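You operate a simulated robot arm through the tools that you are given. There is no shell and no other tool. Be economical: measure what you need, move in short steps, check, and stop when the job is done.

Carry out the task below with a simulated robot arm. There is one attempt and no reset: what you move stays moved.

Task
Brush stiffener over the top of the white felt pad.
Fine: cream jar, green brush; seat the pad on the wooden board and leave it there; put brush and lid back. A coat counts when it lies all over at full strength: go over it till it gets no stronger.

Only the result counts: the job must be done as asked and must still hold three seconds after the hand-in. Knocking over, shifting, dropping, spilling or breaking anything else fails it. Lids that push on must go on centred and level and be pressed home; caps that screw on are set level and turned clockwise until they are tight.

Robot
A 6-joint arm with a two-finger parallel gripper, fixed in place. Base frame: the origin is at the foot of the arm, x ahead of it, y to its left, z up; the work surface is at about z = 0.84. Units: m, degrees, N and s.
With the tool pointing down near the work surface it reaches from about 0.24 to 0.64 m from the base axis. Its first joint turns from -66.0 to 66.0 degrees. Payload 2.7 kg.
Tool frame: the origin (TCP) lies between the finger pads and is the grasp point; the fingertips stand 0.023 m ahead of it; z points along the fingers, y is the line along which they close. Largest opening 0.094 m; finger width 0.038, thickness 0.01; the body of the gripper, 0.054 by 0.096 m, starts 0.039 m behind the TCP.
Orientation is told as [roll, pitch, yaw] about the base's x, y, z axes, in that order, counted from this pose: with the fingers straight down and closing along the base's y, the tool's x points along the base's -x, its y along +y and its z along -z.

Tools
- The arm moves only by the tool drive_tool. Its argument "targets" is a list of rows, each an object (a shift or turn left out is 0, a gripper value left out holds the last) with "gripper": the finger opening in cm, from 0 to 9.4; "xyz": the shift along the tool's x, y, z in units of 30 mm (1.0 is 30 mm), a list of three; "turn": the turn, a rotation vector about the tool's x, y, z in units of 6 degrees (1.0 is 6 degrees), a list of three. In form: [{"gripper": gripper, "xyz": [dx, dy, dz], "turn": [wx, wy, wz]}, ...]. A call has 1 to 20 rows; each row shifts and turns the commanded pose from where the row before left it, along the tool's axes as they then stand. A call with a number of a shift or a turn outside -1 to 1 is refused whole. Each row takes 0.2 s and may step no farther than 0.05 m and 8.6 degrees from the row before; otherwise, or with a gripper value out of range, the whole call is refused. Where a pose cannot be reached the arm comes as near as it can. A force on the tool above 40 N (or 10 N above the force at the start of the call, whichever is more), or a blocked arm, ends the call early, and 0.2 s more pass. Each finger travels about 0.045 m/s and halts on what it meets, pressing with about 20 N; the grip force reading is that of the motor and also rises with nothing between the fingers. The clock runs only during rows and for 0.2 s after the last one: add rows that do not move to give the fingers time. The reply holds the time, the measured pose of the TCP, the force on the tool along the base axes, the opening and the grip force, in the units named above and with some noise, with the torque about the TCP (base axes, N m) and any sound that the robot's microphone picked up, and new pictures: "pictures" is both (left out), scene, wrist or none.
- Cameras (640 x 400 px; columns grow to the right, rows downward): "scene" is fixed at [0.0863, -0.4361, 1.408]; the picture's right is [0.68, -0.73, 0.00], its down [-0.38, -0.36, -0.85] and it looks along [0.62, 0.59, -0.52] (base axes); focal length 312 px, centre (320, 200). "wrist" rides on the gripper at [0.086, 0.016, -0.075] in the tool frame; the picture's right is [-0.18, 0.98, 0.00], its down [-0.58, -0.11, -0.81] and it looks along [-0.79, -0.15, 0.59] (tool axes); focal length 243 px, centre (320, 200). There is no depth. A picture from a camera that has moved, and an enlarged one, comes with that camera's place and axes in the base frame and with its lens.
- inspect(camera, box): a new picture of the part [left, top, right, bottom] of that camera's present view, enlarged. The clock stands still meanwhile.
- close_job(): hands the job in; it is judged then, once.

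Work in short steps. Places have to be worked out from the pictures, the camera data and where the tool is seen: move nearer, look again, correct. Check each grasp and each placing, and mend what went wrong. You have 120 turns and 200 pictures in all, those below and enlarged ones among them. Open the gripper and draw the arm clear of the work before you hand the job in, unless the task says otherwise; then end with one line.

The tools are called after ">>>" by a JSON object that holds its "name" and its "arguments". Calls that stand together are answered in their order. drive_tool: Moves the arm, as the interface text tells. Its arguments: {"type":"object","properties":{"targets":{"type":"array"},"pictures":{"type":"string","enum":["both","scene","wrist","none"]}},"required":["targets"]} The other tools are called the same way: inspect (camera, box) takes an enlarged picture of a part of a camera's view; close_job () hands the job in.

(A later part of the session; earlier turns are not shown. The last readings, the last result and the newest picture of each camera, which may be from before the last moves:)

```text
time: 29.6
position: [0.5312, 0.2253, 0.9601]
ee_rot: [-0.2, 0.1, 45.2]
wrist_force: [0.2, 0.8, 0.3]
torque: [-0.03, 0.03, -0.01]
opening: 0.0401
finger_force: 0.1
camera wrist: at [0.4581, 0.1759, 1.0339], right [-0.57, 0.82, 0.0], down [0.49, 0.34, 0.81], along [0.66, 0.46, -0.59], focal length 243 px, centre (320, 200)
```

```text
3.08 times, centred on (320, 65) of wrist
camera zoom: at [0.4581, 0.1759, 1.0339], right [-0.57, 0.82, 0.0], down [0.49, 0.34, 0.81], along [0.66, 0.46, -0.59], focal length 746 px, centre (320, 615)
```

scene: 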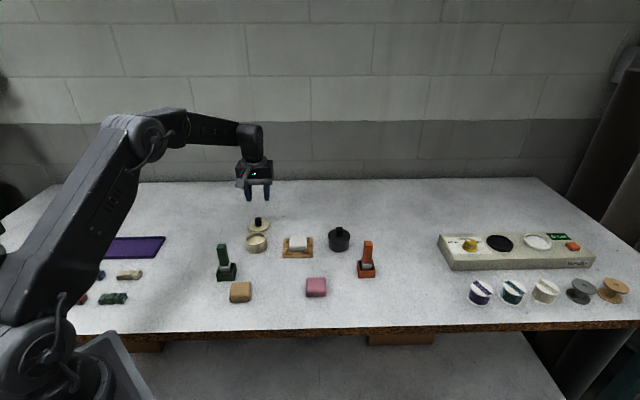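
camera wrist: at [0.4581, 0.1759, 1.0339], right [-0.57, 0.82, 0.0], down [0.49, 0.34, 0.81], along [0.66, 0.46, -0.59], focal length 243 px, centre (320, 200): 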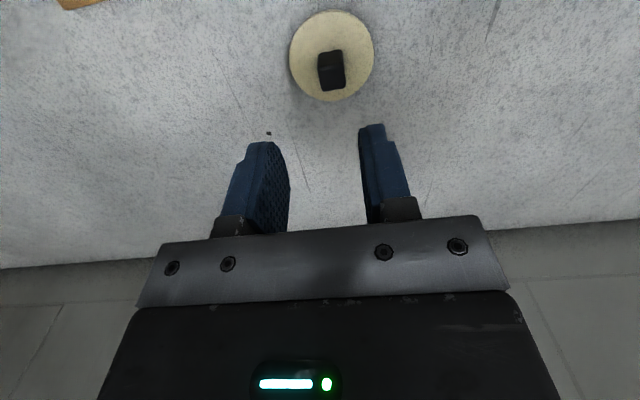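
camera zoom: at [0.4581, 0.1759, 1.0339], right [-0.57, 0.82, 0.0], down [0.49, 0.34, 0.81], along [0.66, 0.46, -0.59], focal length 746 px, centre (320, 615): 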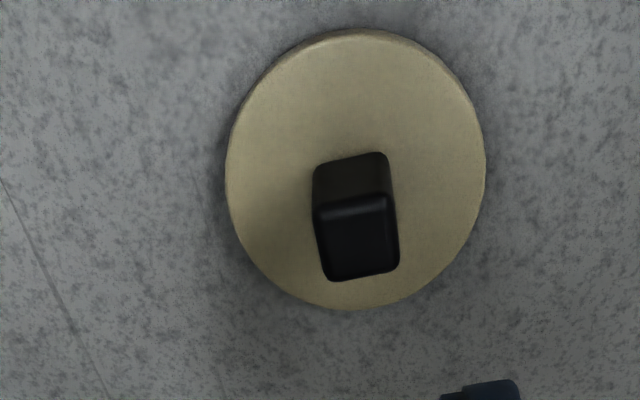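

Lid lies on the table. Now move above the green brush (~(0.345, 0.128)) and look.

>>> {"name": "drive_tool", "arguments": {"targets": [{"gripper": 5.0, "xyz": [0, 0, -1]}, {"xyz": [0, 0, -1]}, {"xyz": [0.84, 0.25, 0]}, {"xyz": [0.84, 0.25, 0]}, {"xyz": [0.84, 0.25, 0]}, {"xyz": [0.84, 0.25, 0]}, {"xyz": [0.84, 0.25, 0]}, {"xyz": [0.84, 0.25, 0]}, {"xyz": [0.84, 0.25, 0]}, {"xyz": [0.84, 0.25, 0]}, {}]}}

>>> {"name": "inspect", "arguments": {"camera": "wrist", "box": [240, 0, 400, 180]}}

>>> {"name": "inspect", "arguments": {"camera": "scene", "box": [180, 220, 300, 300]}}

```text
time: 32.0
position: [0.3464, 0.1254, 1.0229]
ee_rot: [-0.2, 0.1, 45.2]
wrist_force: [-0.7, 0.0, 0.8]
torque: [0.02, 0.0, -0.01]
opening: 0.0502
finger_force: 0.1
camera wrist: at [0.2736, 0.0765, 1.096], right [-0.57, 0.82, 0.0], down [0.49, 0.34, 0.81], along [0.66, 0.46, -0.59], focal length 243 px, centre (320, 200)
```

scene: 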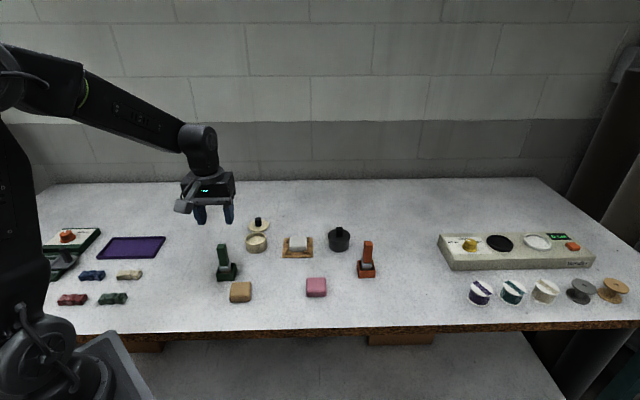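
wrist: 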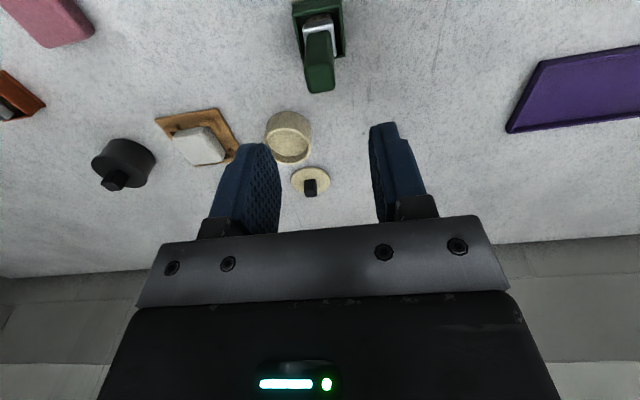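

```text
2.22 times, centred on (320, 90) of wrist
camera zoom: at [0.2736, 0.0765, 1.096], right [-0.57, 0.82, 0.0], down [0.49, 0.34, 0.81], along [0.66, 0.46, -0.59], focal length 539 px, centre (320, 444)
```

zoom: 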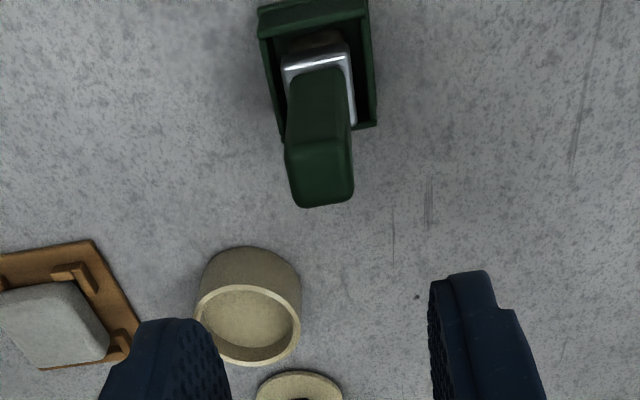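

```text
5.00 times, centred on (240, 260) of scene
camera zoom: at [0.0863, -0.4361, 1.408], right [0.68, -0.73, 0.0], down [-0.38, -0.36, -0.85], along [0.62, 0.59, -0.52], focal length 1560 px, centre (720, -100)
```

zoom: 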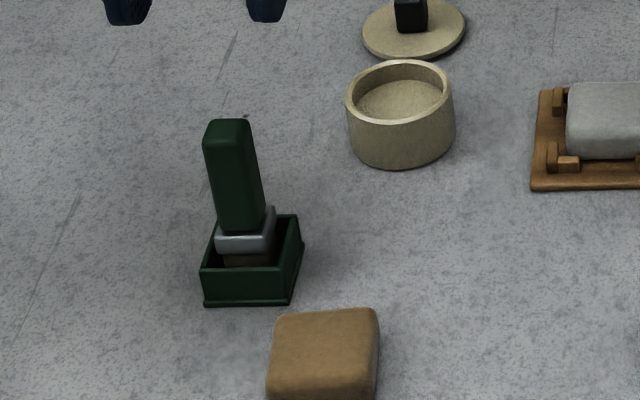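

Handle top centre ≈ (0.340, 0.1235, 0.935), about 21×17 mm, aligned with the gripper. Descend and grip the upper handle.

>>> {"name": "drive_tool", "arguments": {"targets": [{"xyz": [0.2, 0.06, 0.3]}, {"xyz": [0, 0, 0.9]}, {"xyz": [0, 0, 0.9]}, {"xyz": [0, 0, 0.9]}, {"xyz": [0, 0, 0.3]}, {}]}}

>>> {"name": "inspect", "arguments": {"camera": "wrist", "box": [240, 40, 400, 220]}}

```text
time: 33.4
position: [0.3398, 0.1234, 0.921]
ee_rot: [-0.3, 0.1, 45.2]
wrist_force: [0.4, 0.0, -0.1]
torque: [0.03, 0.03, -0.03]
opening: 0.0499
finger_force: 0.0
camera wrist: at [0.2681, 0.0737, 0.9953], right [-0.57, 0.82, 0.0], down [0.49, 0.34, 0.81], along [0.66, 0.46, -0.59], focal length 243 px, centre (320, 200)
```

scene: 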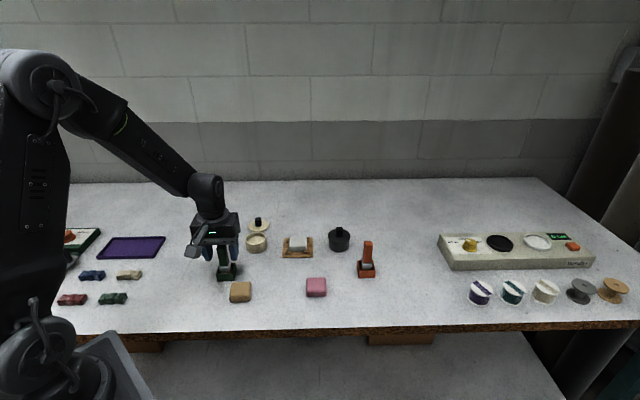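
wrist: 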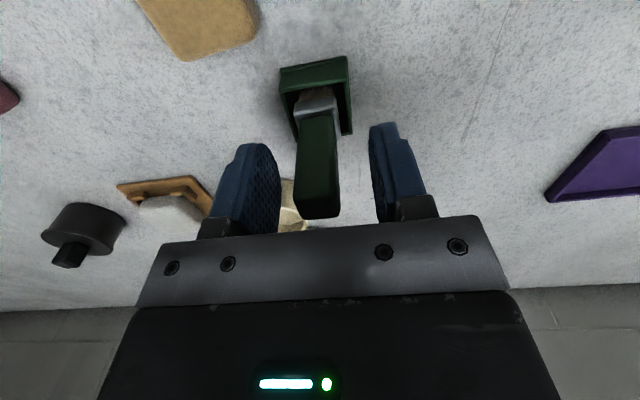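

```text
2.22 times, centred on (320, 130) of wrist
camera zoom: at [0.2681, 0.0737, 0.9953], right [-0.57, 0.82, 0.0], down [0.49, 0.34, 0.81], along [0.66, 0.46, -0.59], focal length 539 px, centre (320, 356)
```

zoom: 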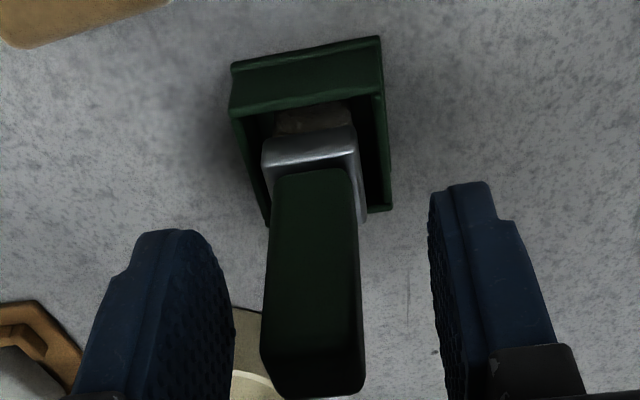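

Handle is ~2 mm toward −y of the finger centre; shift and close.

>>> {"name": "drive_tool", "arguments": {"targets": [{"xyz": [0, -0.06, 0]}, {"gripper": 1.2}, {}, {}, {}, {}], "pictures": "none"}}

>>> {"name": "inspect", "arguments": {"camera": "wrist", "box": [240, 40, 400, 220]}}

>>> {"name": "inspect", "arguments": {"camera": "scene", "box": [180, 220, 300, 300]}}

```text
time: 34.8
position: [0.3415, 0.1224, 0.9221]
ee_rot: [-0.2, 0.0, 45.2]
wrist_force: [0.0, -0.4, 0.8]
torque: [0.01, -0.02, 0.0]
opening: 0.0197
finger_force: 20.1
```

```text
2.22 times, centred on (320, 130) of wrist
camera zoom: at [0.2692, 0.072, 0.9953], right [-0.57, 0.82, 0.0], down [0.49, 0.34, 0.81], along [0.66, 0.46, -0.59], focal length 539 px, centre (320, 356)
```

zoom: 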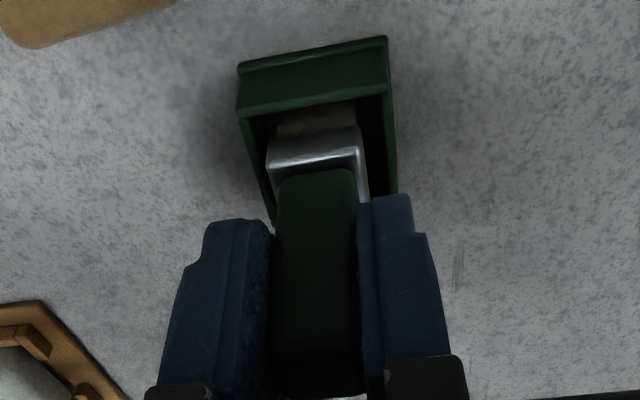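

```text
5.00 times, centred on (240, 260) of scene
camera zoom: at [0.0863, -0.4361, 1.408], right [0.68, -0.73, 0.0], down [-0.38, -0.36, -0.85], along [0.62, 0.59, -0.52], focal length 1560 px, centre (720, -100)
```

zoom: 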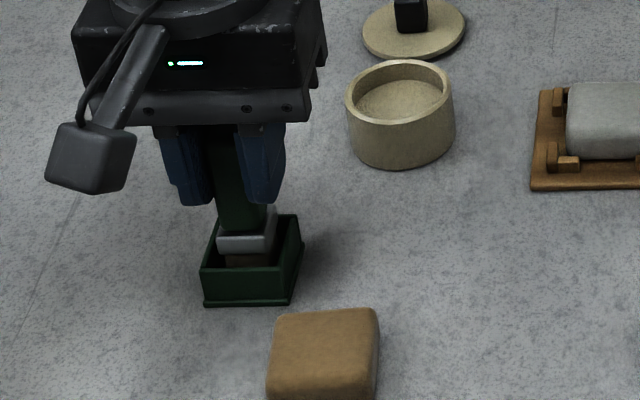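

Brush gripped (19.7 mm). Return pose noted (commanded 0.3409, 0.1239, 0.9196). Lift 75 mm and carry over the jar.

>>> {"name": "drive_tool", "arguments": {"targets": [{"xyz": [0, 0, -0.5]}, {"xyz": [0, 0, -1]}, {"xyz": [0, 0, -1]}, {"xyz": [-0.744, -0.4, 0]}, {"xyz": [-0.744, -0.4, 0]}, {"xyz": [-0.744, -0.4, 0]}, {"xyz": [-0.744, -0.4, 0]}, {"xyz": [-0.744, -0.4, 0]}, {}]}}

>>> {"name": "inspect", "arguments": {"camera": "scene", "box": [180, 190, 330, 290]}}

>>> {"name": "inspect", "arguments": {"camera": "wrist", "box": [220, 0, 420, 200]}}

```text
time: 36.8
position: [0.4637, 0.1593, 0.9957]
ee_rot: [-0.1, 0.1, 45.2]
wrist_force: [0.1, -0.1, -0.1]
torque: [0.01, -0.01, -0.03]
opening: 0.0194
finger_force: 19.5
camera wrist: at [0.3908, 0.1098, 1.0699], right [-0.57, 0.82, 0.0], down [0.49, 0.34, 0.81], along [0.66, 0.46, -0.59], focal length 243 px, centre (320, 200)
```

scene: 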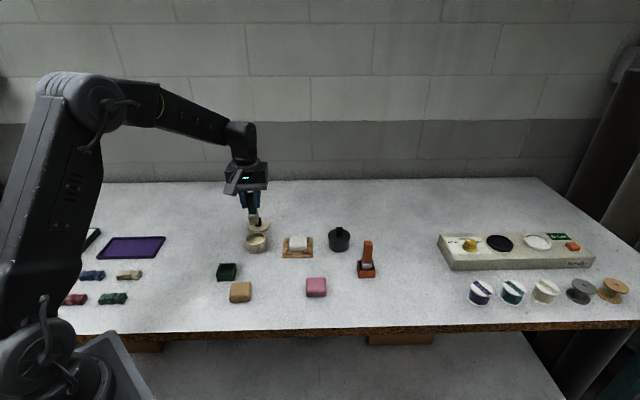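
wrist: 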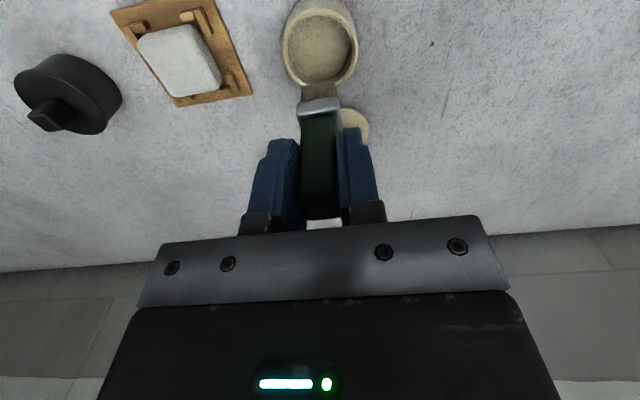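

```text
4.00 times, centred on (255, 240) of scene
camera zoom: at [0.0863, -0.436, 1.408], right [0.68, -0.73, 0.0], down [-0.38, -0.36, -0.85], along [0.62, 0.59, -0.52], focal length 1248 px, centre (580, 40)
```

zoom: 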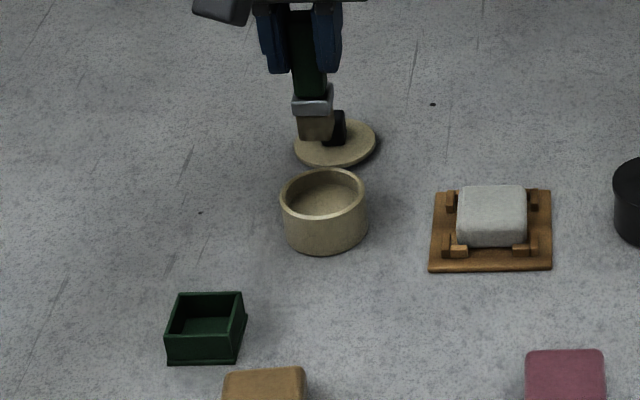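

```text
2.00 times, centred on (320, 100) of wrist
camera zoom: at [0.3908, 0.1098, 1.0699], right [-0.57, 0.82, 0.0], down [0.49, 0.34, 0.81], along [0.66, 0.46, -0.59], focal length 485 px, centre (320, 400)
```

zoom: 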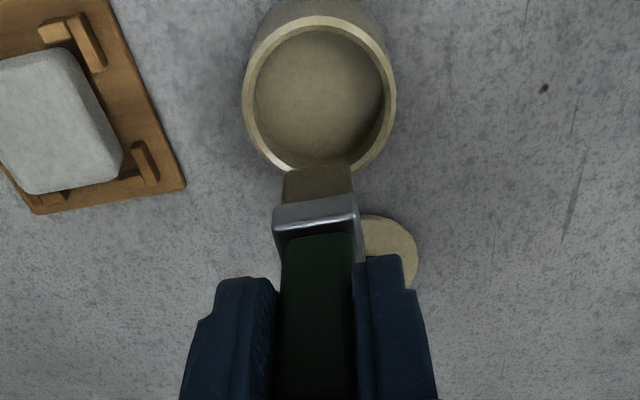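

Bristle bottom is ≈74 mm below the TCP; jar centre is ≈5 mm nearer than the TCP. Shift 5 mm back and dip down.

>>> {"name": "drive_tool", "arguments": {"targets": [{"xyz": [0.18, 0, 0.3]}, {"xyz": [0, 0, 0.9]}, {"xyz": [0, 0, 0.8]}, {"xyz": [0, 0, 0.2]}, {}], "pictures": "none"}}

>>> {"name": "inspect", "arguments": {"camera": "scene", "box": [210, 200, 300, 260]}}

>>> {"name": "inspect", "arguments": {"camera": "wrist", "box": [220, 0, 420, 200]}}

```text
time: 38.0
position: [0.4606, 0.1553, 0.9314]
ee_rot: [-0.3, -0.3, 45.3]
wrist_force: [1.5, 3.2, 16.3]
torque: [0.24, -0.07, 0.0]
opening: 0.0199
finger_force: 20.0
```

```text
6.67 times, centred on (255, 230) of scene
camera zoom: at [0.0861, -0.4361, 1.4081], right [0.68, -0.73, 0.0], down [-0.38, -0.36, -0.85], along [0.62, 0.59, -0.52], focal length 2080 px, centre (753, 0)
```

zoom: 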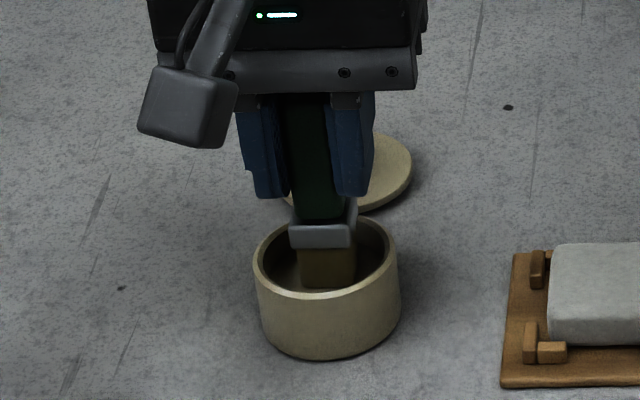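

```text
2.00 times, centred on (320, 100) of wrist
camera zoom: at [0.3878, 0.1057, 1.005], right [-0.57, 0.82, 0.0], down [0.48, 0.34, 0.81], along [0.67, 0.46, -0.59], focal length 485 px, centre (320, 400)
```

zoom: 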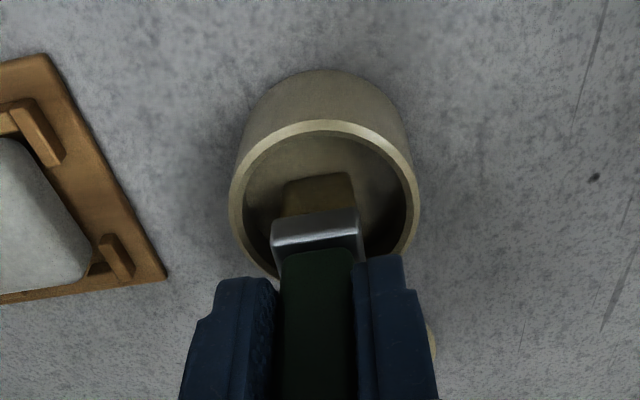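

Bristles reached the jar bottom (16 N). Ease off, wiggle a little to load, lift, let it drain over the jar, and look.

>>> {"name": "drive_tool", "arguments": {"targets": [{"xyz": [0, 0, -0.06]}, {"xyz": [0, 0.1, 0]}, {"xyz": [0, -0.2, 0]}, {"xyz": [0, 0.1, 0]}, {}, {"xyz": [0, 0, -0.6]}, {"xyz": [0, 0, -0.9]}, {"xyz": [0, 0, -0.34]}, {}, {}, {}], "pictures": "none"}}

>>> {"name": "inspect", "arguments": {"camera": "scene", "box": [210, 180, 300, 240]}}

>>> {"name": "inspect", "arguments": {"camera": "wrist", "box": [220, 0, 420, 200]}}

```text
time: 40.4
position: [0.4598, 0.1546, 0.9867]
ee_rot: [-0.2, 0.1, 45.2]
wrist_force: [-0.5, 1.1, 0.0]
torque: [0.01, -0.02, 0.04]
opening: 0.0197
finger_force: 20.0
```

```text
6.67 times, centred on (255, 210) of scene
camera zoom: at [0.0863, -0.436, 1.408], right [0.68, -0.73, 0.0], down [-0.38, -0.36, -0.85], along [0.62, 0.59, -0.52], focal length 2080 px, centre (753, 133)
```

zoom: 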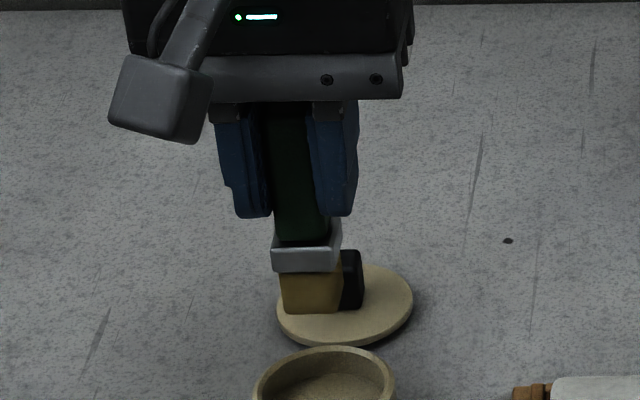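

```text
2.00 times, centred on (320, 100) of wrist
camera zoom: at [0.3866, 0.105, 1.0609], right [-0.57, 0.82, 0.0], down [0.49, 0.34, 0.81], along [0.66, 0.46, -0.59], focal length 485 px, centre (320, 400)
```

zoom: 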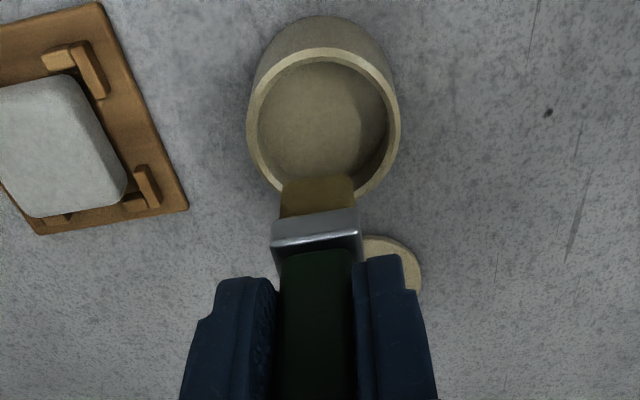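

Bristles turned yellow: loaded. Move over the pad's right-near corner lane start and lower to just above the pad.

>>> {"name": "drive_tool", "arguments": {"targets": [{"xyz": [0.174, -0.872, 0]}, {"xyz": [0.174, -0.872, 0]}, {"xyz": [0.174, -0.872, 0]}, {"xyz": [0.174, -0.872, 0]}, {"xyz": [0.174, -0.872, 0]}, {"xyz": [0, 0, 0.66]}, {"xyz": [0, 0, 0.6]}, {}], "pictures": "none"}}

>>> {"name": "inspect", "arguments": {"camera": "scene", "box": [255, 200, 345, 260]}}

>>> {"name": "inspect", "arguments": {"camera": "wrist", "box": [220, 0, 420, 200]}}

```text
time: 42.2
position: [0.5343, 0.0438, 0.9496]
ee_rot: [-0.1, 0.1, 45.2]
wrist_force: [-0.6, 0.0, -0.7]
torque: [0.0, -0.01, -0.02]
opening: 0.0195
finger_force: 19.8
```

```text
6.67 times, centred on (300, 230) of scene
camera zoom: at [0.0863, -0.4361, 1.408], right [0.68, -0.73, 0.0], down [-0.38, -0.36, -0.85], along [0.62, 0.59, -0.52], focal length 2080 px, centre (453, 0)
```

zoom: 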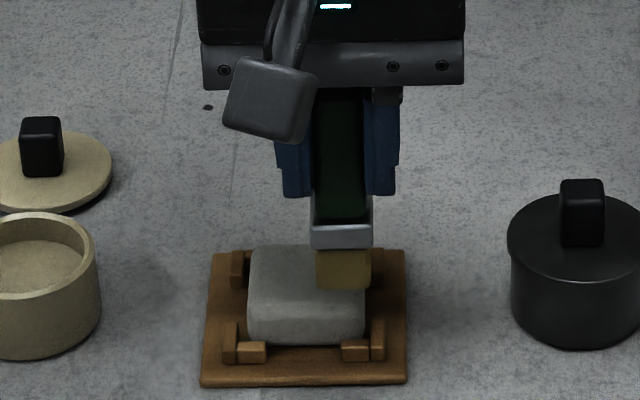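

```text
2.00 times, centred on (320, 100) of wrist
camera zoom: at [0.4612, -0.0066, 1.0234], right [-0.57, 0.82, 0.0], down [0.49, 0.34, 0.81], along [0.66, 0.46, -0.59], focal length 485 px, centre (320, 400)
```

zoom: 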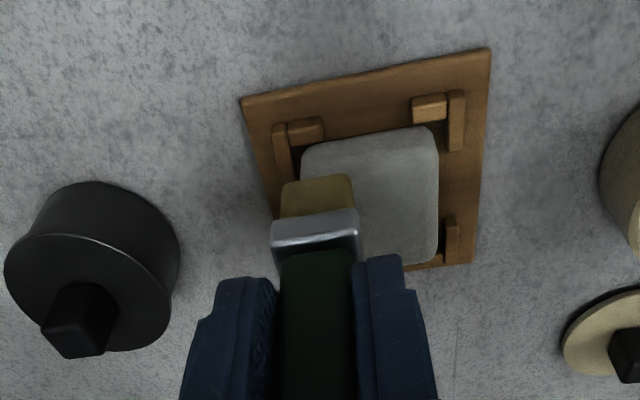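

Bristles hover over the near-right corner, aligned with the edge. Extend 3 mm nearer, lower to light contact, read the force.

>>> {"name": "drive_tool", "arguments": {"targets": [{"xyz": [0.1, 0, 0]}, {"xyz": [0, 0, 0.25]}, {"xyz": [0, 0, 0.08]}, {}], "pictures": "none"}}

```text
time: 43.2
position: [0.5321, 0.0425, 0.9396]
ee_rot: [-0.1, 0.1, 45.2]
wrist_force: [-0.4, -0.6, -0.7]
torque: [0.04, -0.01, 0.0]
opening: 0.0193
finger_force: 20.0
```

>>> {"name": "drive_tool", "arguments": {"targets": [{"xyz": [-0.4, 0, 0.06]}, {}], "pictures": "none"}}

>>> {"name": "inspect", "arguments": {"camera": "scene", "box": [270, 215, 330, 255]}}

```text
time: 43.8
position: [0.5412, 0.0515, 0.9376]
ee_rot: [-0.1, 0.2, 45.2]
wrist_force: [-0.4, 0.1, -0.5]
torque: [0.0, -0.02, -0.03]
opening: 0.0194
finger_force: 20.3
```

```text
10.00 times, centred on (300, 235) of scene
camera zoom: at [0.0863, -0.436, 1.408], right [0.68, -0.73, 0.0], down [-0.38, -0.36, -0.85], along [0.62, 0.59, -0.52], focal length 3120 px, centre (520, -150)
```

zoom: 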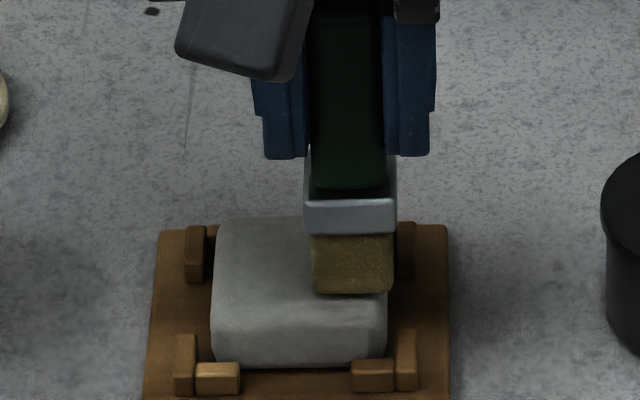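

No contact yet; lower a bit more.

>>> {"name": "drive_tool", "arguments": {"targets": [{"xyz": [0, 0, 0.06]}, {}], "pictures": "none"}}

>>> {"name": "drive_tool", "arguments": {"targets": [{"xyz": [0, 0, 0.05]}, {}], "pictures": "none"}}

>>> {"name": "inspect", "arguments": {"camera": "scene", "box": [270, 215, 330, 255]}}

```text
time: 44.4
position: [0.5396, 0.0517, 0.9364]
ee_rot: [-0.2, 0.0, 45.1]
wrist_force: [0.0, 0.8, 3.6]
torque: [0.06, -0.02, 0.0]
opening: 0.0196
finger_force: 20.4
```

```text
time: 45.0
position: [0.5403, 0.0501, 0.9359]
ee_rot: [-0.3, -0.1, 45.3]
wrist_force: [-2.1, 0.8, 16.4]
torque: [0.15, 0.18, 0.01]
opening: 0.0194
finger_force: 20.6
```

```text
10.00 times, centred on (300, 235) of scene
camera zoom: at [0.086, -0.436, 1.4081], right [0.68, -0.73, 0.0], down [-0.38, -0.36, -0.85], along [0.62, 0.59, -0.52], focal length 3120 px, centre (520, -150)
```

zoom: 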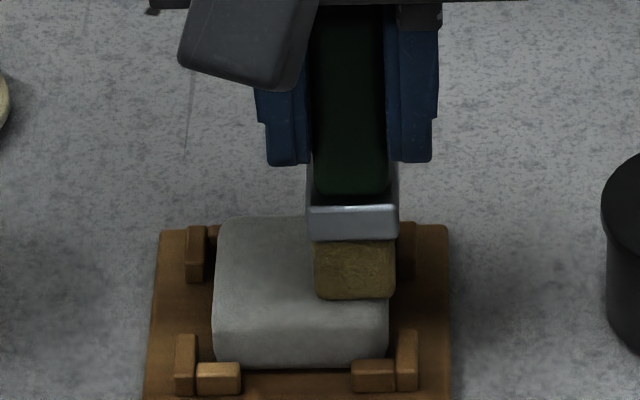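

Contact begins at cmd z ≈ 0.9343. Ease to ~6 N and stroke the first lane back and forth.

>>> {"name": "drive_tool", "arguments": {"targets": [{"xyz": [0, 0, -0.033]}, {"xyz": [0.4, 0, 0]}, {"xyz": [-0.5, 0, 0]}, {"xyz": [-0.5, 0, 0]}, {"xyz": [-0.5, 0, 0]}, {"xyz": [0.5, 0, 0]}, {"xyz": [0.5, 0, 0]}, {"xyz": [0.5, 0, 0]}, {}], "pictures": "none"}}

>>> {"name": "inspect", "arguments": {"camera": "scene", "box": [270, 215, 330, 255]}}

>>> {"name": "inspect", "arguments": {"camera": "wrist", "box": [260, 20, 400, 160]}}

```text
time: 47.0
position: [0.5309, 0.0408, 0.9374]
ee_rot: [-0.2, -0.1, 45.2]
wrist_force: [0.1, 0.8, -0.8]
torque: [0.0, 0.02, -0.01]
opening: 0.0194
finger_force: 19.7
```

```text
10.00 times, centred on (300, 235) of scene
camera zoom: at [0.0863, -0.4361, 1.408], right [0.68, -0.73, 0.0], down [-0.38, -0.36, -0.85], along [0.62, 0.59, -0.52], focal length 3120 px, centre (520, -150)
```

zoom: 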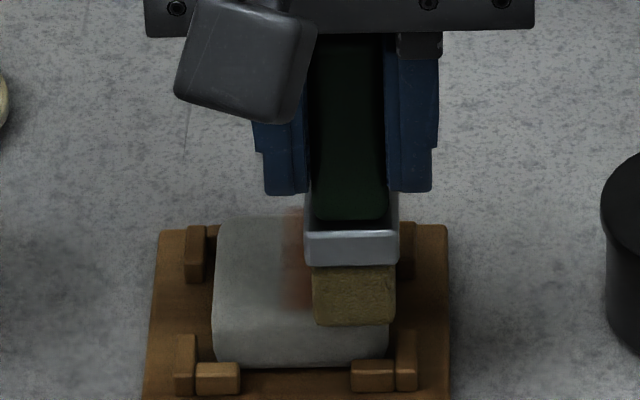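

```text
2.86 times, centred on (330, 90) of wrist
camera zoom: at [0.4588, -0.0084, 1.0101], right [-0.57, 0.82, 0.0], down [0.49, 0.34, 0.81], along [0.66, 0.46, -0.59], focal length 693 px, centre (291, 514)
```

zoom: 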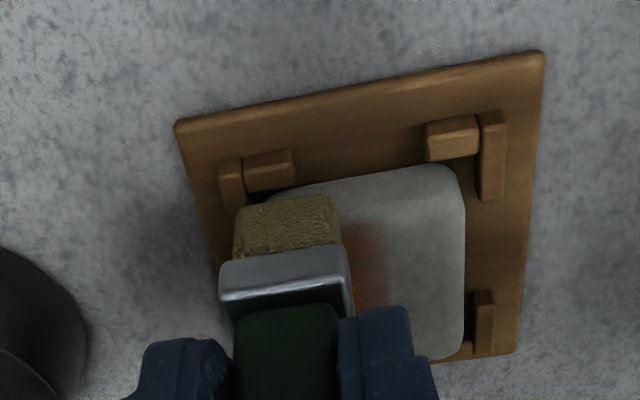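

The stiffener leaves a reddish coat. Now zig-zag over the remaining lanes, slightly lower.

>>> {"name": "drive_tool", "arguments": {"targets": [{"xyz": [0, 0, 0.02]}, {"xyz": [0, 0.25, 0]}, {"xyz": [-0.5, 0, 0]}, {"xyz": [-0.5, 0, 0]}, {"xyz": [-0.5, 0, 0]}, {"xyz": [0, 0.25, 0]}, {"xyz": [0.5, 0, 0]}, {"xyz": [0.5, 0, 0]}, {"xyz": [0.5, 0, 0]}, {"xyz": [0, 0.25, 0]}, {"xyz": [-0.5, 0, 0]}, {"xyz": [-0.5, 0, 0]}, {"xyz": [-0.5, 0, 0]}, {"xyz": [0, 0.25, 0]}, {"xyz": [0.5, 0, 0]}, {"xyz": [0.5, 0, 0]}, {"xyz": [0.5, 0, 0]}, {"xyz": [-0.5, 0, 0]}, {"xyz": [-0.5, 0, 0]}, {"xyz": [-0.5, 0, 0]}], "pictures": "none"}}

>>> {"name": "inspect", "arguments": {"camera": "scene", "box": [270, 215, 330, 255]}}

>>> {"name": "inspect", "arguments": {"camera": "wrist", "box": [200, 20, 400, 200]}}

```text
time: 51.2
position: [0.5415, 0.0949, 0.9358]
ee_rot: [-0.2, 0.1, 45.2]
wrist_force: [0.1, -0.5, -0.6]
torque: [0.01, 0.02, -0.03]
opening: 0.0196
finger_force: 19.7
```

```text
10.00 times, centred on (300, 235) of scene
camera zoom: at [0.0863, -0.4361, 1.408], right [0.68, -0.73, 0.0], down [-0.38, -0.36, -0.85], along [0.62, 0.59, -0.52], focal length 3120 px, centre (520, -150)
```

zoom: 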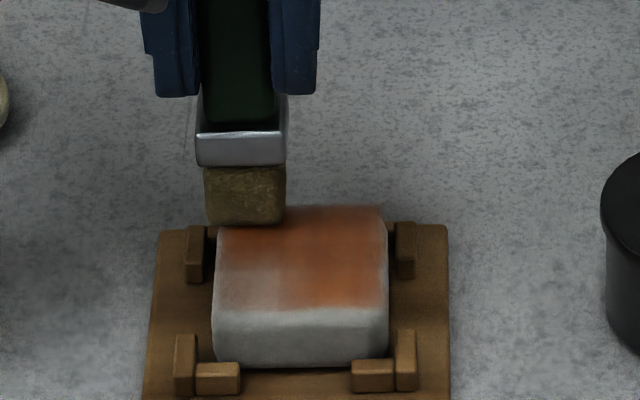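

```text
2.22 times, centred on (300, 110) of wrist
camera zoom: at [0.4685, 0.0452, 1.0096], right [-0.57, 0.82, 0.0], down [0.49, 0.34, 0.81], along [0.66, 0.46, -0.59], focal length 539 px, centre (364, 400)
```

zoom: 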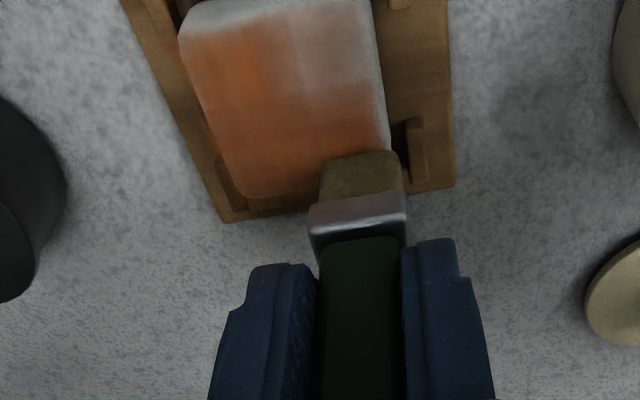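

Good coat, but fading in the later lanes (brush drying) and ~3 mm short at the near edge. Re-dip.

>>> {"name": "drive_tool", "arguments": {"targets": [{"xyz": [0, 0, -0.9]}, {"xyz": [0, 0, -0.833]}, {"xyz": [0.1325, 0.84, 0]}, {"xyz": [0.1325, 0.84, 0]}, {"xyz": [0.1325, 0.84, 0]}, {"xyz": [0.1325, 0.84, 0]}, {"xyz": [0, 0, 0.9]}, {"xyz": [0, 0, 0.8]}, {"xyz": [0, 0, 0.16]}, {"xyz": [0, 0.1, 0]}, {"xyz": [0, -0.2, 0]}, {"xyz": [0, 0.1, 0]}, {}, {}], "pictures": "none"}}

>>> {"name": "inspect", "arguments": {"camera": "wrist", "box": [200, 20, 400, 200]}}

```text
time: 54.2
position: [0.4589, 0.1557, 0.932]
ee_rot: [-0.2, 0.1, 45.2]
wrist_force: [0.3, -0.1, -0.5]
torque: [0.02, 0.0, 0.01]
opening: 0.0196
finger_force: 19.7
```

```text
2.22 times, centred on (300, 110) of wrist
camera zoom: at [0.3863, 0.1052, 1.0051], right [-0.57, 0.82, 0.0], down [0.49, 0.34, 0.81], along [0.66, 0.46, -0.59], focal length 539 px, centre (364, 400)
```

zoom: 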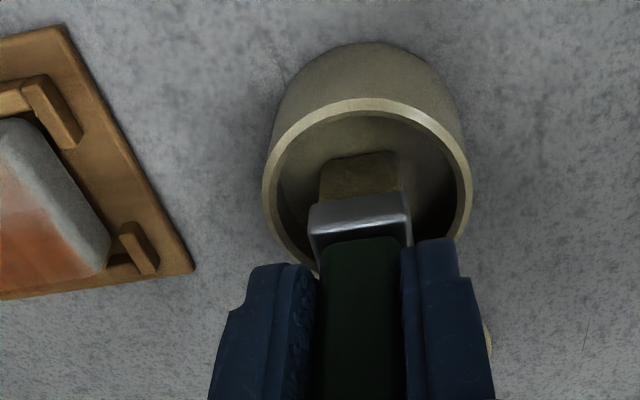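

No bottom contact yet; lower ~1.5 mm until slight force, then lift and check colour.

>>> {"name": "drive_tool", "arguments": {"targets": [{"xyz": [0, 0, 0.05]}, {"xyz": [0, 0.1, 0]}, {"xyz": [0, -0.2, 0]}, {"xyz": [0, 0.1, 0]}, {}], "pictures": "none"}}

>>> {"name": "drive_tool", "arguments": {"targets": [{"xyz": [0, 0, -0.91]}, {"xyz": [0, 0, -0.95]}, {}, {}, {}], "pictures": "none"}}

>>> {"name": "inspect", "arguments": {"camera": "wrist", "box": [200, 20, 400, 200]}}

```text
time: 55.4
position: [0.4608, 0.1554, 0.9296]
ee_rot: [-0.2, 0.1, 45.2]
wrist_force: [0.3, -0.7, -0.4]
torque: [-0.02, 0.01, -0.03]
opening: 0.0197
finger_force: 20.2
```

```text
time: 56.6
position: [0.459, 0.1554, 0.9864]
ee_rot: [-0.2, 0.0, 45.1]
wrist_force: [-0.4, -0.5, -0.8]
torque: [0.04, 0.01, 0.0]
opening: 0.0196
finger_force: 20.3
```

```text
2.22 times, centred on (300, 110) of wrist
camera zoom: at [0.3863, 0.1056, 1.0594], right [-0.57, 0.82, 0.0], down [0.49, 0.34, 0.81], along [0.66, 0.46, -0.59], focal length 539 px, centre (364, 400)
```

zoom: 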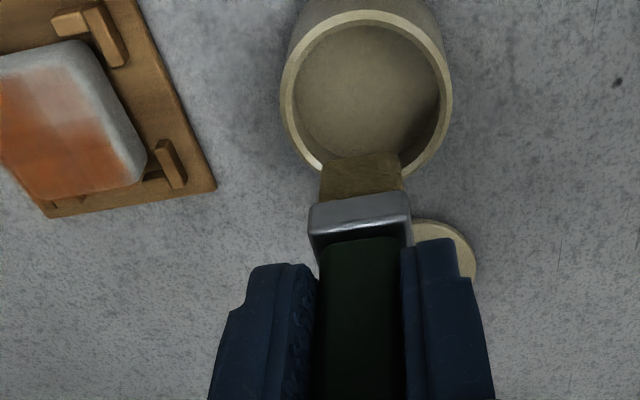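

Bristles look only dull, so probably not reloaded (brush slid up a little in the grip). Dip again deeper until contact is felt.

>>> {"name": "drive_tool", "arguments": {"targets": [{"xyz": [0, 0, 0.95]}, {"xyz": [0, 0, 0.91]}, {"xyz": [0, 0, 0.05]}, {}], "pictures": "none"}}

>>> {"name": "drive_tool", "arguments": {"targets": [{"xyz": [0, 0, 0.04]}, {}], "pictures": "none"}}

```text
time: 57.6
position: [0.4607, 0.1555, 0.9298]
ee_rot: [-0.2, 0.0, 45.2]
wrist_force: [-0.2, 1.2, 2.0]
torque: [0.1, -0.02, 0.0]
opening: 0.0193
finger_force: 19.9
```

```text
time: 58.2
position: [0.4601, 0.1567, 0.9293]
ee_rot: [-0.3, -0.1, 45.3]
wrist_force: [-1.7, -0.5, 17.0]
torque: [-0.01, 0.09, -0.03]
opening: 0.0197
finger_force: 20.0
```

Bottom felt. Ease, wiggle, lift.

>>> {"name": "drive_tool", "arguments": {"targets": [{"xyz": [0, 0, -0.02]}, {"xyz": [0, 0.12, 0]}, {"xyz": [0, -0.24, 0]}, {"xyz": [0, 0.12, 0]}, {"xyz": [0, 0, -0.03]}, {"xyz": [0, 0, -0.95]}, {"xyz": [0, 0, -0.95]}, {}, {}, {}], "pictures": "none"}}

>>> {"name": "inspect", "arguments": {"camera": "wrist", "box": [200, 20, 400, 200]}}

```text
time: 60.4
position: [0.458, 0.1548, 0.9853]
ee_rot: [-0.2, 0.1, 45.2]
wrist_force: [0.1, 0.2, -1.1]
torque: [0.04, -0.03, -0.01]
opening: 0.0195
finger_force: 20.1
```

```text
2.22 times, centred on (300, 110) of wrist
camera zoom: at [0.3854, 0.1054, 1.0597], right [-0.57, 0.82, 0.0], down [0.49, 0.34, 0.81], along [0.66, 0.46, -0.59], focal length 539 px, centre (364, 400)
```

zoom: 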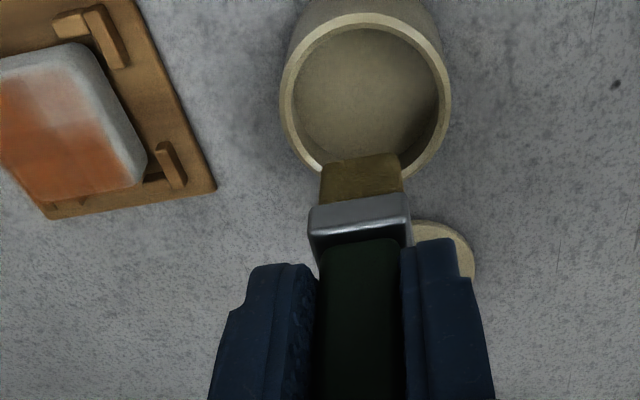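

Loaded (golden). Go to the left-near lane start and lower to contact.

>>> {"name": "drive_tool", "arguments": {"targets": [{"xyz": [0.276, -0.84, 0]}, {"xyz": [0.276, -0.84, 0]}, {"xyz": [0.276, -0.84, 0]}, {"xyz": [0.276, -0.84, 0]}, {"xyz": [0, 0, 0.9]}, {"xyz": [0, 0, 0.7]}, {"xyz": [-0.3, 0, 0.08]}, {}], "pictures": "none"}}

>>> {"name": "inspect", "arguments": {"camera": "scene", "box": [270, 215, 330, 255]}}

```text
time: 62.2
position: [0.5134, 0.068, 0.9349]
ee_rot: [-0.2, 0.1, 45.3]
wrist_force: [0.8, -0.2, -0.5]
torque: [-0.01, 0.0, 0.02]
opening: 0.0196
finger_force: 20.0
```

```text
10.00 times, centred on (300, 235) of scene
camera zoom: at [0.0863, -0.436, 1.408], right [0.68, -0.73, 0.0], down [-0.38, -0.36, -0.85], along [0.62, 0.59, -0.52], focal length 3120 px, centre (520, -150)
```

zoom: 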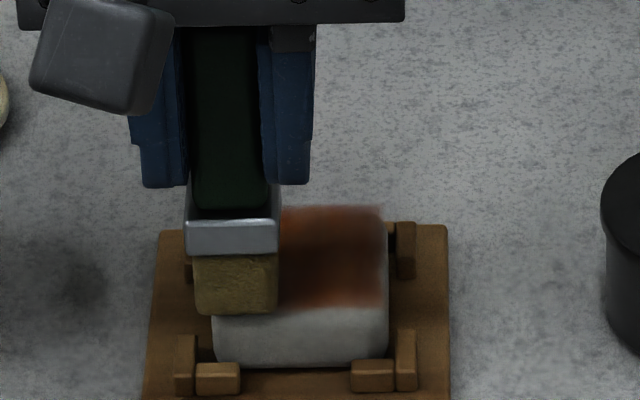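

Bristles overhang the left edge by ~5 mm; shift 4 mm right and lower to contact.

>>> {"name": "drive_tool", "arguments": {"targets": [{"xyz": [-0.1, -0.12, 0]}, {"xyz": [0, 0, 0.05]}, {}], "pictures": "none"}}

>>> {"name": "drive_tool", "arguments": {"targets": [{"xyz": [0, 0, 0.04]}, {}], "pictures": "none"}}

```text
time: 63.0
position: [0.5185, 0.0671, 0.9327]
ee_rot: [-0.2, -0.1, 45.2]
wrist_force: [-0.2, 0.2, 0.9]
torque: [0.0, 0.0, -0.03]
opening: 0.0197
finger_force: 19.8
```

```text
time: 63.6
position: [0.5193, 0.0663, 0.9339]
ee_rot: [-0.2, 0.0, 45.2]
wrist_force: [-1.3, 0.1, 8.3]
torque: [0.07, 0.08, 0.01]
opening: 0.0195
finger_force: 19.9
```

8 N contact — stroke left to right with near extent increased.

>>> {"name": "drive_tool", "arguments": {"targets": [{"xyz": [0.4, 0, 0]}, {"xyz": [-0.5, 0, 0]}, {"xyz": [-0.5, 0, 0]}, {"xyz": [-0.5, 0, 0]}, {"xyz": [0.5, 0, 0]}, {"xyz": [0.5, 0, 0]}, {"xyz": [0.5, 0, 0]}, {"xyz": [0, -0.2, 0]}, {"xyz": [-0.5, 0, 0]}, {"xyz": [-0.5, 0, 0]}, {"xyz": [-0.5, 0, 0]}, {"xyz": [0, -0.2, 0]}, {"xyz": [0.5, 0, 0]}, {"xyz": [0.5, 0, 0]}, {"xyz": [0.5, 0, 0]}, {"xyz": [0, -0.25, 0]}, {"xyz": [-0.5, 0, 0]}, {"xyz": [-0.5, 0, 0]}, {"xyz": [-0.5, 0, 0]}], "pictures": "none"}}

>>> {"name": "inspect", "arguments": {"camera": "scene", "box": [270, 215, 330, 255]}}

```text
time: 67.6
position: [0.5547, 0.0757, 0.9334]
ee_rot: [0.0, 0.2, 45.1]
wrist_force: [-2.0, -2.5, 6.0]
torque: [-0.19, 0.16, 0.01]
opening: 0.0198
finger_force: 20.3
```

```text
10.00 times, centred on (300, 235) of scene
camera zoom: at [0.0861, -0.4361, 1.408], right [0.68, -0.73, 0.0], down [-0.38, -0.36, -0.85], along [0.62, 0.59, -0.52], focal length 3120 px, centre (520, -150)
```

zoom: 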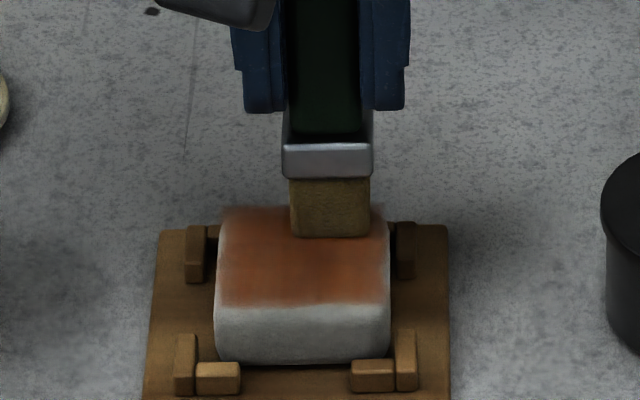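

Coverage is now broad; continue with the right lane and another pass back across.

>>> {"name": "drive_tool", "arguments": {"targets": [{"xyz": [0, -0.22, 0]}, {"xyz": [0.5, 0, 0]}, {"xyz": [0.5, 0, 0]}, {"xyz": [0.5, 0, 0]}, {"xyz": [-0.5, 0, 0]}, {"xyz": [-0.5, 0, 0]}, {"xyz": [-0.5, 0, 0]}, {"xyz": [0, 0.3, 0]}, {"xyz": [0.5, 0, 0]}, {"xyz": [0.5, 0, 0]}, {"xyz": [0.5, 0, 0]}, {"xyz": [0, 0.3, 0]}, {"xyz": [-0.5, 0, 0]}, {"xyz": [-0.5, 0, 0]}, {"xyz": [-0.5, 0, 0]}, {"xyz": [0, 0.27, 0]}, {"xyz": [0.5, 0, 0]}, {"xyz": [0.5, 0, 0]}, {"xyz": [0.5, 0, 0]}, {"xyz": [0.3, 0, -0.6]}], "pictures": "none"}}

>>> {"name": "inspect", "arguments": {"camera": "wrist", "box": [240, 20, 440, 200]}}

>>> {"name": "inspect", "arguments": {"camera": "scene", "box": [270, 215, 330, 255]}}

```text
time: 71.8
position: [0.5046, 0.0511, 0.9492]
ee_rot: [0.1, 0.2, 45.2]
wrist_force: [-0.5, 0.4, 0.0]
torque: [0.0, -0.04, -0.01]
opening: 0.0192
finger_force: 19.9
```

```text
2.22 times, centred on (340, 110) of wrist
camera zoom: at [0.4316, 0.0016, 1.0228], right [-0.57, 0.82, 0.0], down [0.49, 0.34, 0.8], along [0.66, 0.46, -0.59], focal length 539 px, centre (276, 400)
```

zoom: 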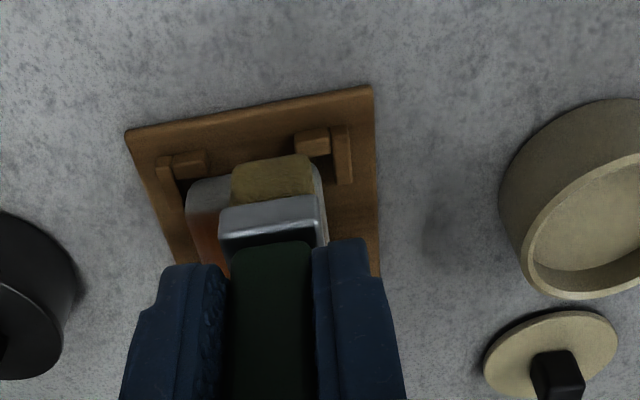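

```text
10.00 times, centred on (300, 235) of scene
camera zoom: at [0.0863, -0.4361, 1.408], right [0.68, -0.73, 0.0], down [-0.38, -0.36, -0.85], along [0.62, 0.59, -0.52], focal length 3120 px, centre (520, -150)
```

zoom: 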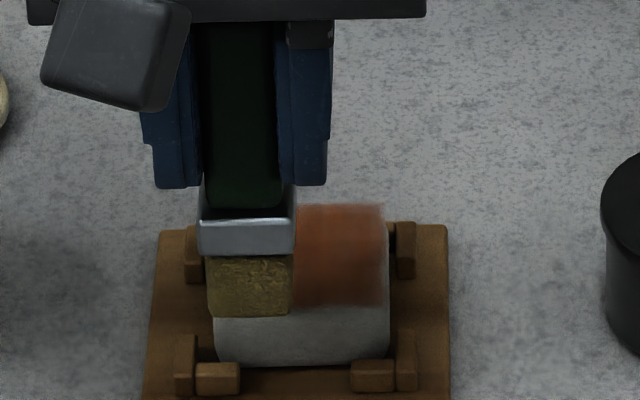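

Move to the jar for a third dip, viewing the whole pad on the way.

>>> {"name": "drive_tool", "arguments": {"targets": [{"xyz": [0, 0, -0.6]}, {"xyz": [0, 0, -0.57]}, {"xyz": [-0.351, 0.873, 0]}, {"xyz": [-0.351, 0.873, 0]}, {"xyz": [-0.351, 0.873, 0]}, {"xyz": [-0.35, 0.873, 0]}, {}], "pictures": "none"}}

>>> {"name": "inspect", "arguments": {"camera": "scene", "box": [270, 215, 330, 255]}}

>>> {"name": "inspect", "arguments": {"camera": "wrist", "box": [80, 0, 400, 200]}}

```text
time: 73.4
position: [0.4579, 0.157, 0.9843]
ee_rot: [-0.3, 0.1, 45.2]
wrist_force: [0.3, 0.3, -0.6]
torque: [0.0, 0.01, 0.01]
opening: 0.0194
finger_force: 19.9
```

```text
10.00 times, centred on (300, 235) of scene
camera zoom: at [0.0863, -0.436, 1.408], right [0.68, -0.73, 0.0], down [-0.38, -0.36, -0.85], along [0.62, 0.59, -0.52], focal length 3120 px, centre (520, -150)
```

zoom: 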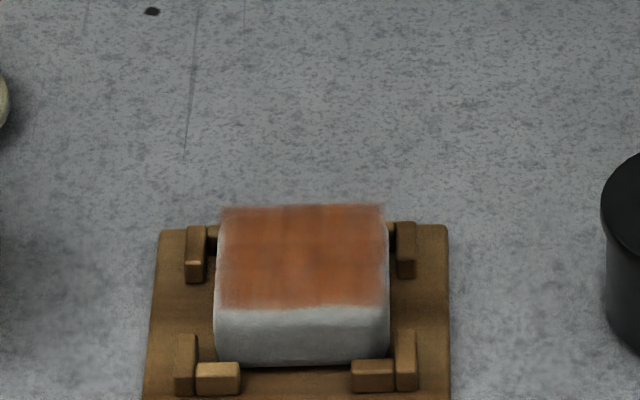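

```text
2.00 times, centred on (240, 100) of wrist
camera zoom: at [0.3852, 0.1079, 1.0583], right [-0.57, 0.82, 0.0], down [0.49, 0.34, 0.81], along [0.66, 0.46, -0.59], focal length 485 px, centre (480, 400)
```

zoom: 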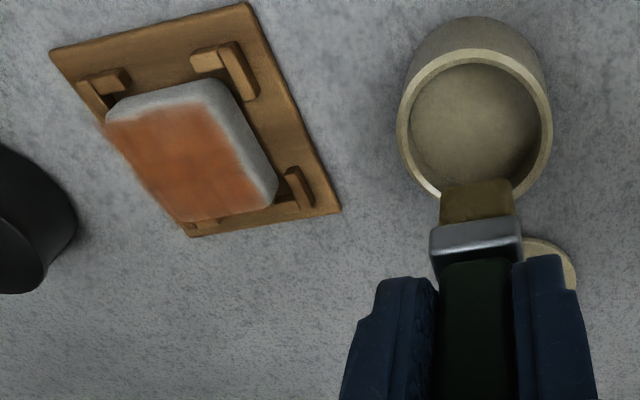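

Coat is broad but mottled and weaker at borders. Dip again and do full extra passes with slightly larger overhang.

>>> {"name": "drive_tool", "arguments": {"targets": [{"xyz": [0, 0, 0.95]}, {"xyz": [0, 0, 0.93]}, {"xyz": [0, 0, 0.05]}, {"xyz": [0, 0.12, 0]}, {"xyz": [0, -0.24, 0]}, {"xyz": [0, 0.12, 0]}, {}], "pictures": "none"}}

```text
time: 75.0
position: [0.4602, 0.1551, 0.9282]
ee_rot: [-0.2, 0.0, 45.1]
wrist_force: [3.2, -1.8, 7.5]
torque: [-0.03, -0.25, -0.04]
opening: 0.0196
finger_force: 20.2
```

Good contact in the jar. Lift, drain, go to the right-near lane, lower, and stroke.

>>> {"name": "drive_tool", "arguments": {"targets": [{}, {}, {"xyz": [0, 0, -0.97]}, {"xyz": [0, 0, -0.96]}, {}, {}, {"xyz": [0.221, -0.879, 0]}, {"xyz": [0.221, -0.879, 0]}, {"xyz": [0.221, -0.879, 0]}, {"xyz": [0.221, -0.879, 0]}, {"xyz": [0.221, -0.879, 0]}, {"xyz": [0, 0, 0.9]}, {"xyz": [0, 0, 0.85]}, {"xyz": [-0.5, 0, 0]}, {}], "pictures": "none"}}

>>> {"name": "inspect", "arguments": {"camera": "scene", "box": [270, 215, 330, 255]}}

```text
time: 78.2
position: [0.5384, 0.05, 0.9322]
ee_rot: [-0.1, 0.1, 45.2]
wrist_force: [0.3, -0.1, -0.6]
torque: [-0.02, 0.04, -0.02]
opening: 0.0196
finger_force: 20.9
```

```text
10.00 times, centred on (300, 235) of scene
camera zoom: at [0.0863, -0.436, 1.408], right [0.68, -0.73, 0.0], down [-0.38, -0.36, -0.85], along [0.62, 0.59, -0.52], focal length 3120 px, centre (520, -150)
```

zoom: 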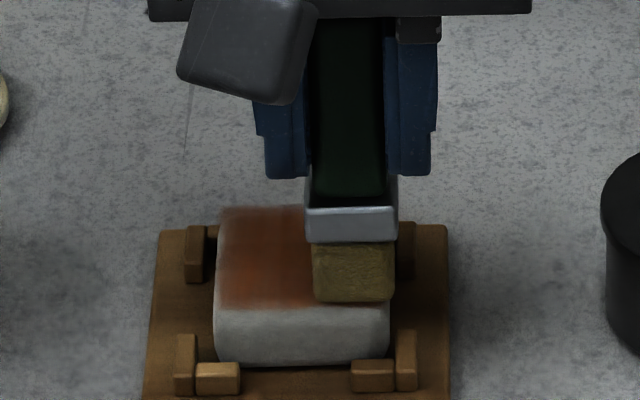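

>>> {"name": "drive_tool", "arguments": {"targets": [{"xyz": [0, 0, 0.04]}, {}], "pictures": "none"}}

```text
time: 78.8
position: [0.5402, 0.0489, 0.9338]
ee_rot: [-0.2, 0.0, 45.2]
wrist_force: [-0.8, 0.3, 3.8]
torque: [0.02, 0.05, 0.0]
opening: 0.0196
finger_force: 20.2
```

Contact at 3.8 N; press slightly and do the passes.

>>> {"name": "drive_tool", "arguments": {"targets": [{"xyz": [0.5, 0, 0.02]}, {"xyz": [-0.5, 0, 0]}, {"xyz": [-0.5, 0, 0]}, {"xyz": [-0.5, 0, 0]}, {"xyz": [0.5, 0, 0]}, {"xyz": [0.5, 0, 0]}, {"xyz": [0.5, 0, 0]}, {"xyz": [0, 0.27, 0]}, {"xyz": [-0.5, 0, 0]}, {"xyz": [-0.5, 0, 0]}, {"xyz": [-0.5, 0, 0]}, {"xyz": [0, 0.27, 0]}, {"xyz": [0.5, 0, 0]}, {"xyz": [0.5, 0, 0]}, {"xyz": [0.5, 0, 0]}, {"xyz": [0, 0.27, 0]}, {"xyz": [-0.5, 0, 0]}, {"xyz": [-0.5, 0, 0]}, {"xyz": [-0.5, 0, 0]}], "pictures": "none"}}

>>> {"name": "drive_tool", "arguments": {"targets": [{"xyz": [0, 0.2, 0]}, {"xyz": [0.5, 0, 0]}, {"xyz": [0.5, 0, 0]}, {"xyz": [0.5, 0, 0]}, {"xyz": [-0.5, 0, 0]}, {"xyz": [-0.5, 0, 0]}, {"xyz": [-0.5, 0, 0]}, {"xyz": [0, -0.3, 0]}, {"xyz": [0.5, 0, 0]}, {"xyz": [0.5, 0, 0]}, {"xyz": [0.5, 0, 0]}, {"xyz": [0, -0.3, 0]}, {"xyz": [-0.5, 0, 0]}, {"xyz": [-0.5, 0, 0]}, {"xyz": [-0.5, 0, 0]}, {"xyz": [0, -0.3, 0]}, {"xyz": [0.5, 0, 0]}, {"xyz": [0.5, 0, 0]}, {"xyz": [0.5, 0, 0]}, {}], "pictures": "none"}}

>>> {"name": "inspect", "arguments": {"camera": "scene", "box": [270, 215, 330, 255]}}

```text
time: 82.8
position: [0.5425, 0.088, 0.9299]
ee_rot: [-0.1, 0.1, 45.2]
wrist_force: [-1.7, -2.6, 5.5]
torque: [-0.13, 0.12, 0.0]
opening: 0.0196
finger_force: 19.8
```

```text
time: 87.0
position: [0.5271, 0.0399, 0.9324]
ee_rot: [-0.3, 0.1, 45.2]
wrist_force: [-0.6, 0.8, 0.1]
torque: [0.0, -0.01, -0.01]
opening: 0.0198
finger_force: 20.5
```

```text
10.00 times, centred on (300, 235) of scene
camera zoom: at [0.0863, -0.4361, 1.408], right [0.68, -0.73, 0.0], down [-0.38, -0.36, -0.85], along [0.62, 0.59, -0.52], focal length 3120 px, centre (520, -150)
```

zoom: 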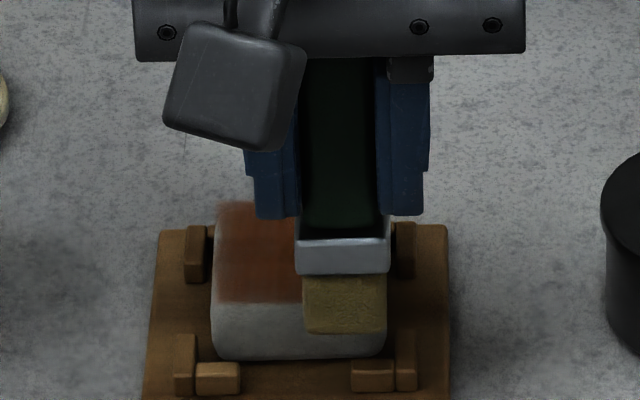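

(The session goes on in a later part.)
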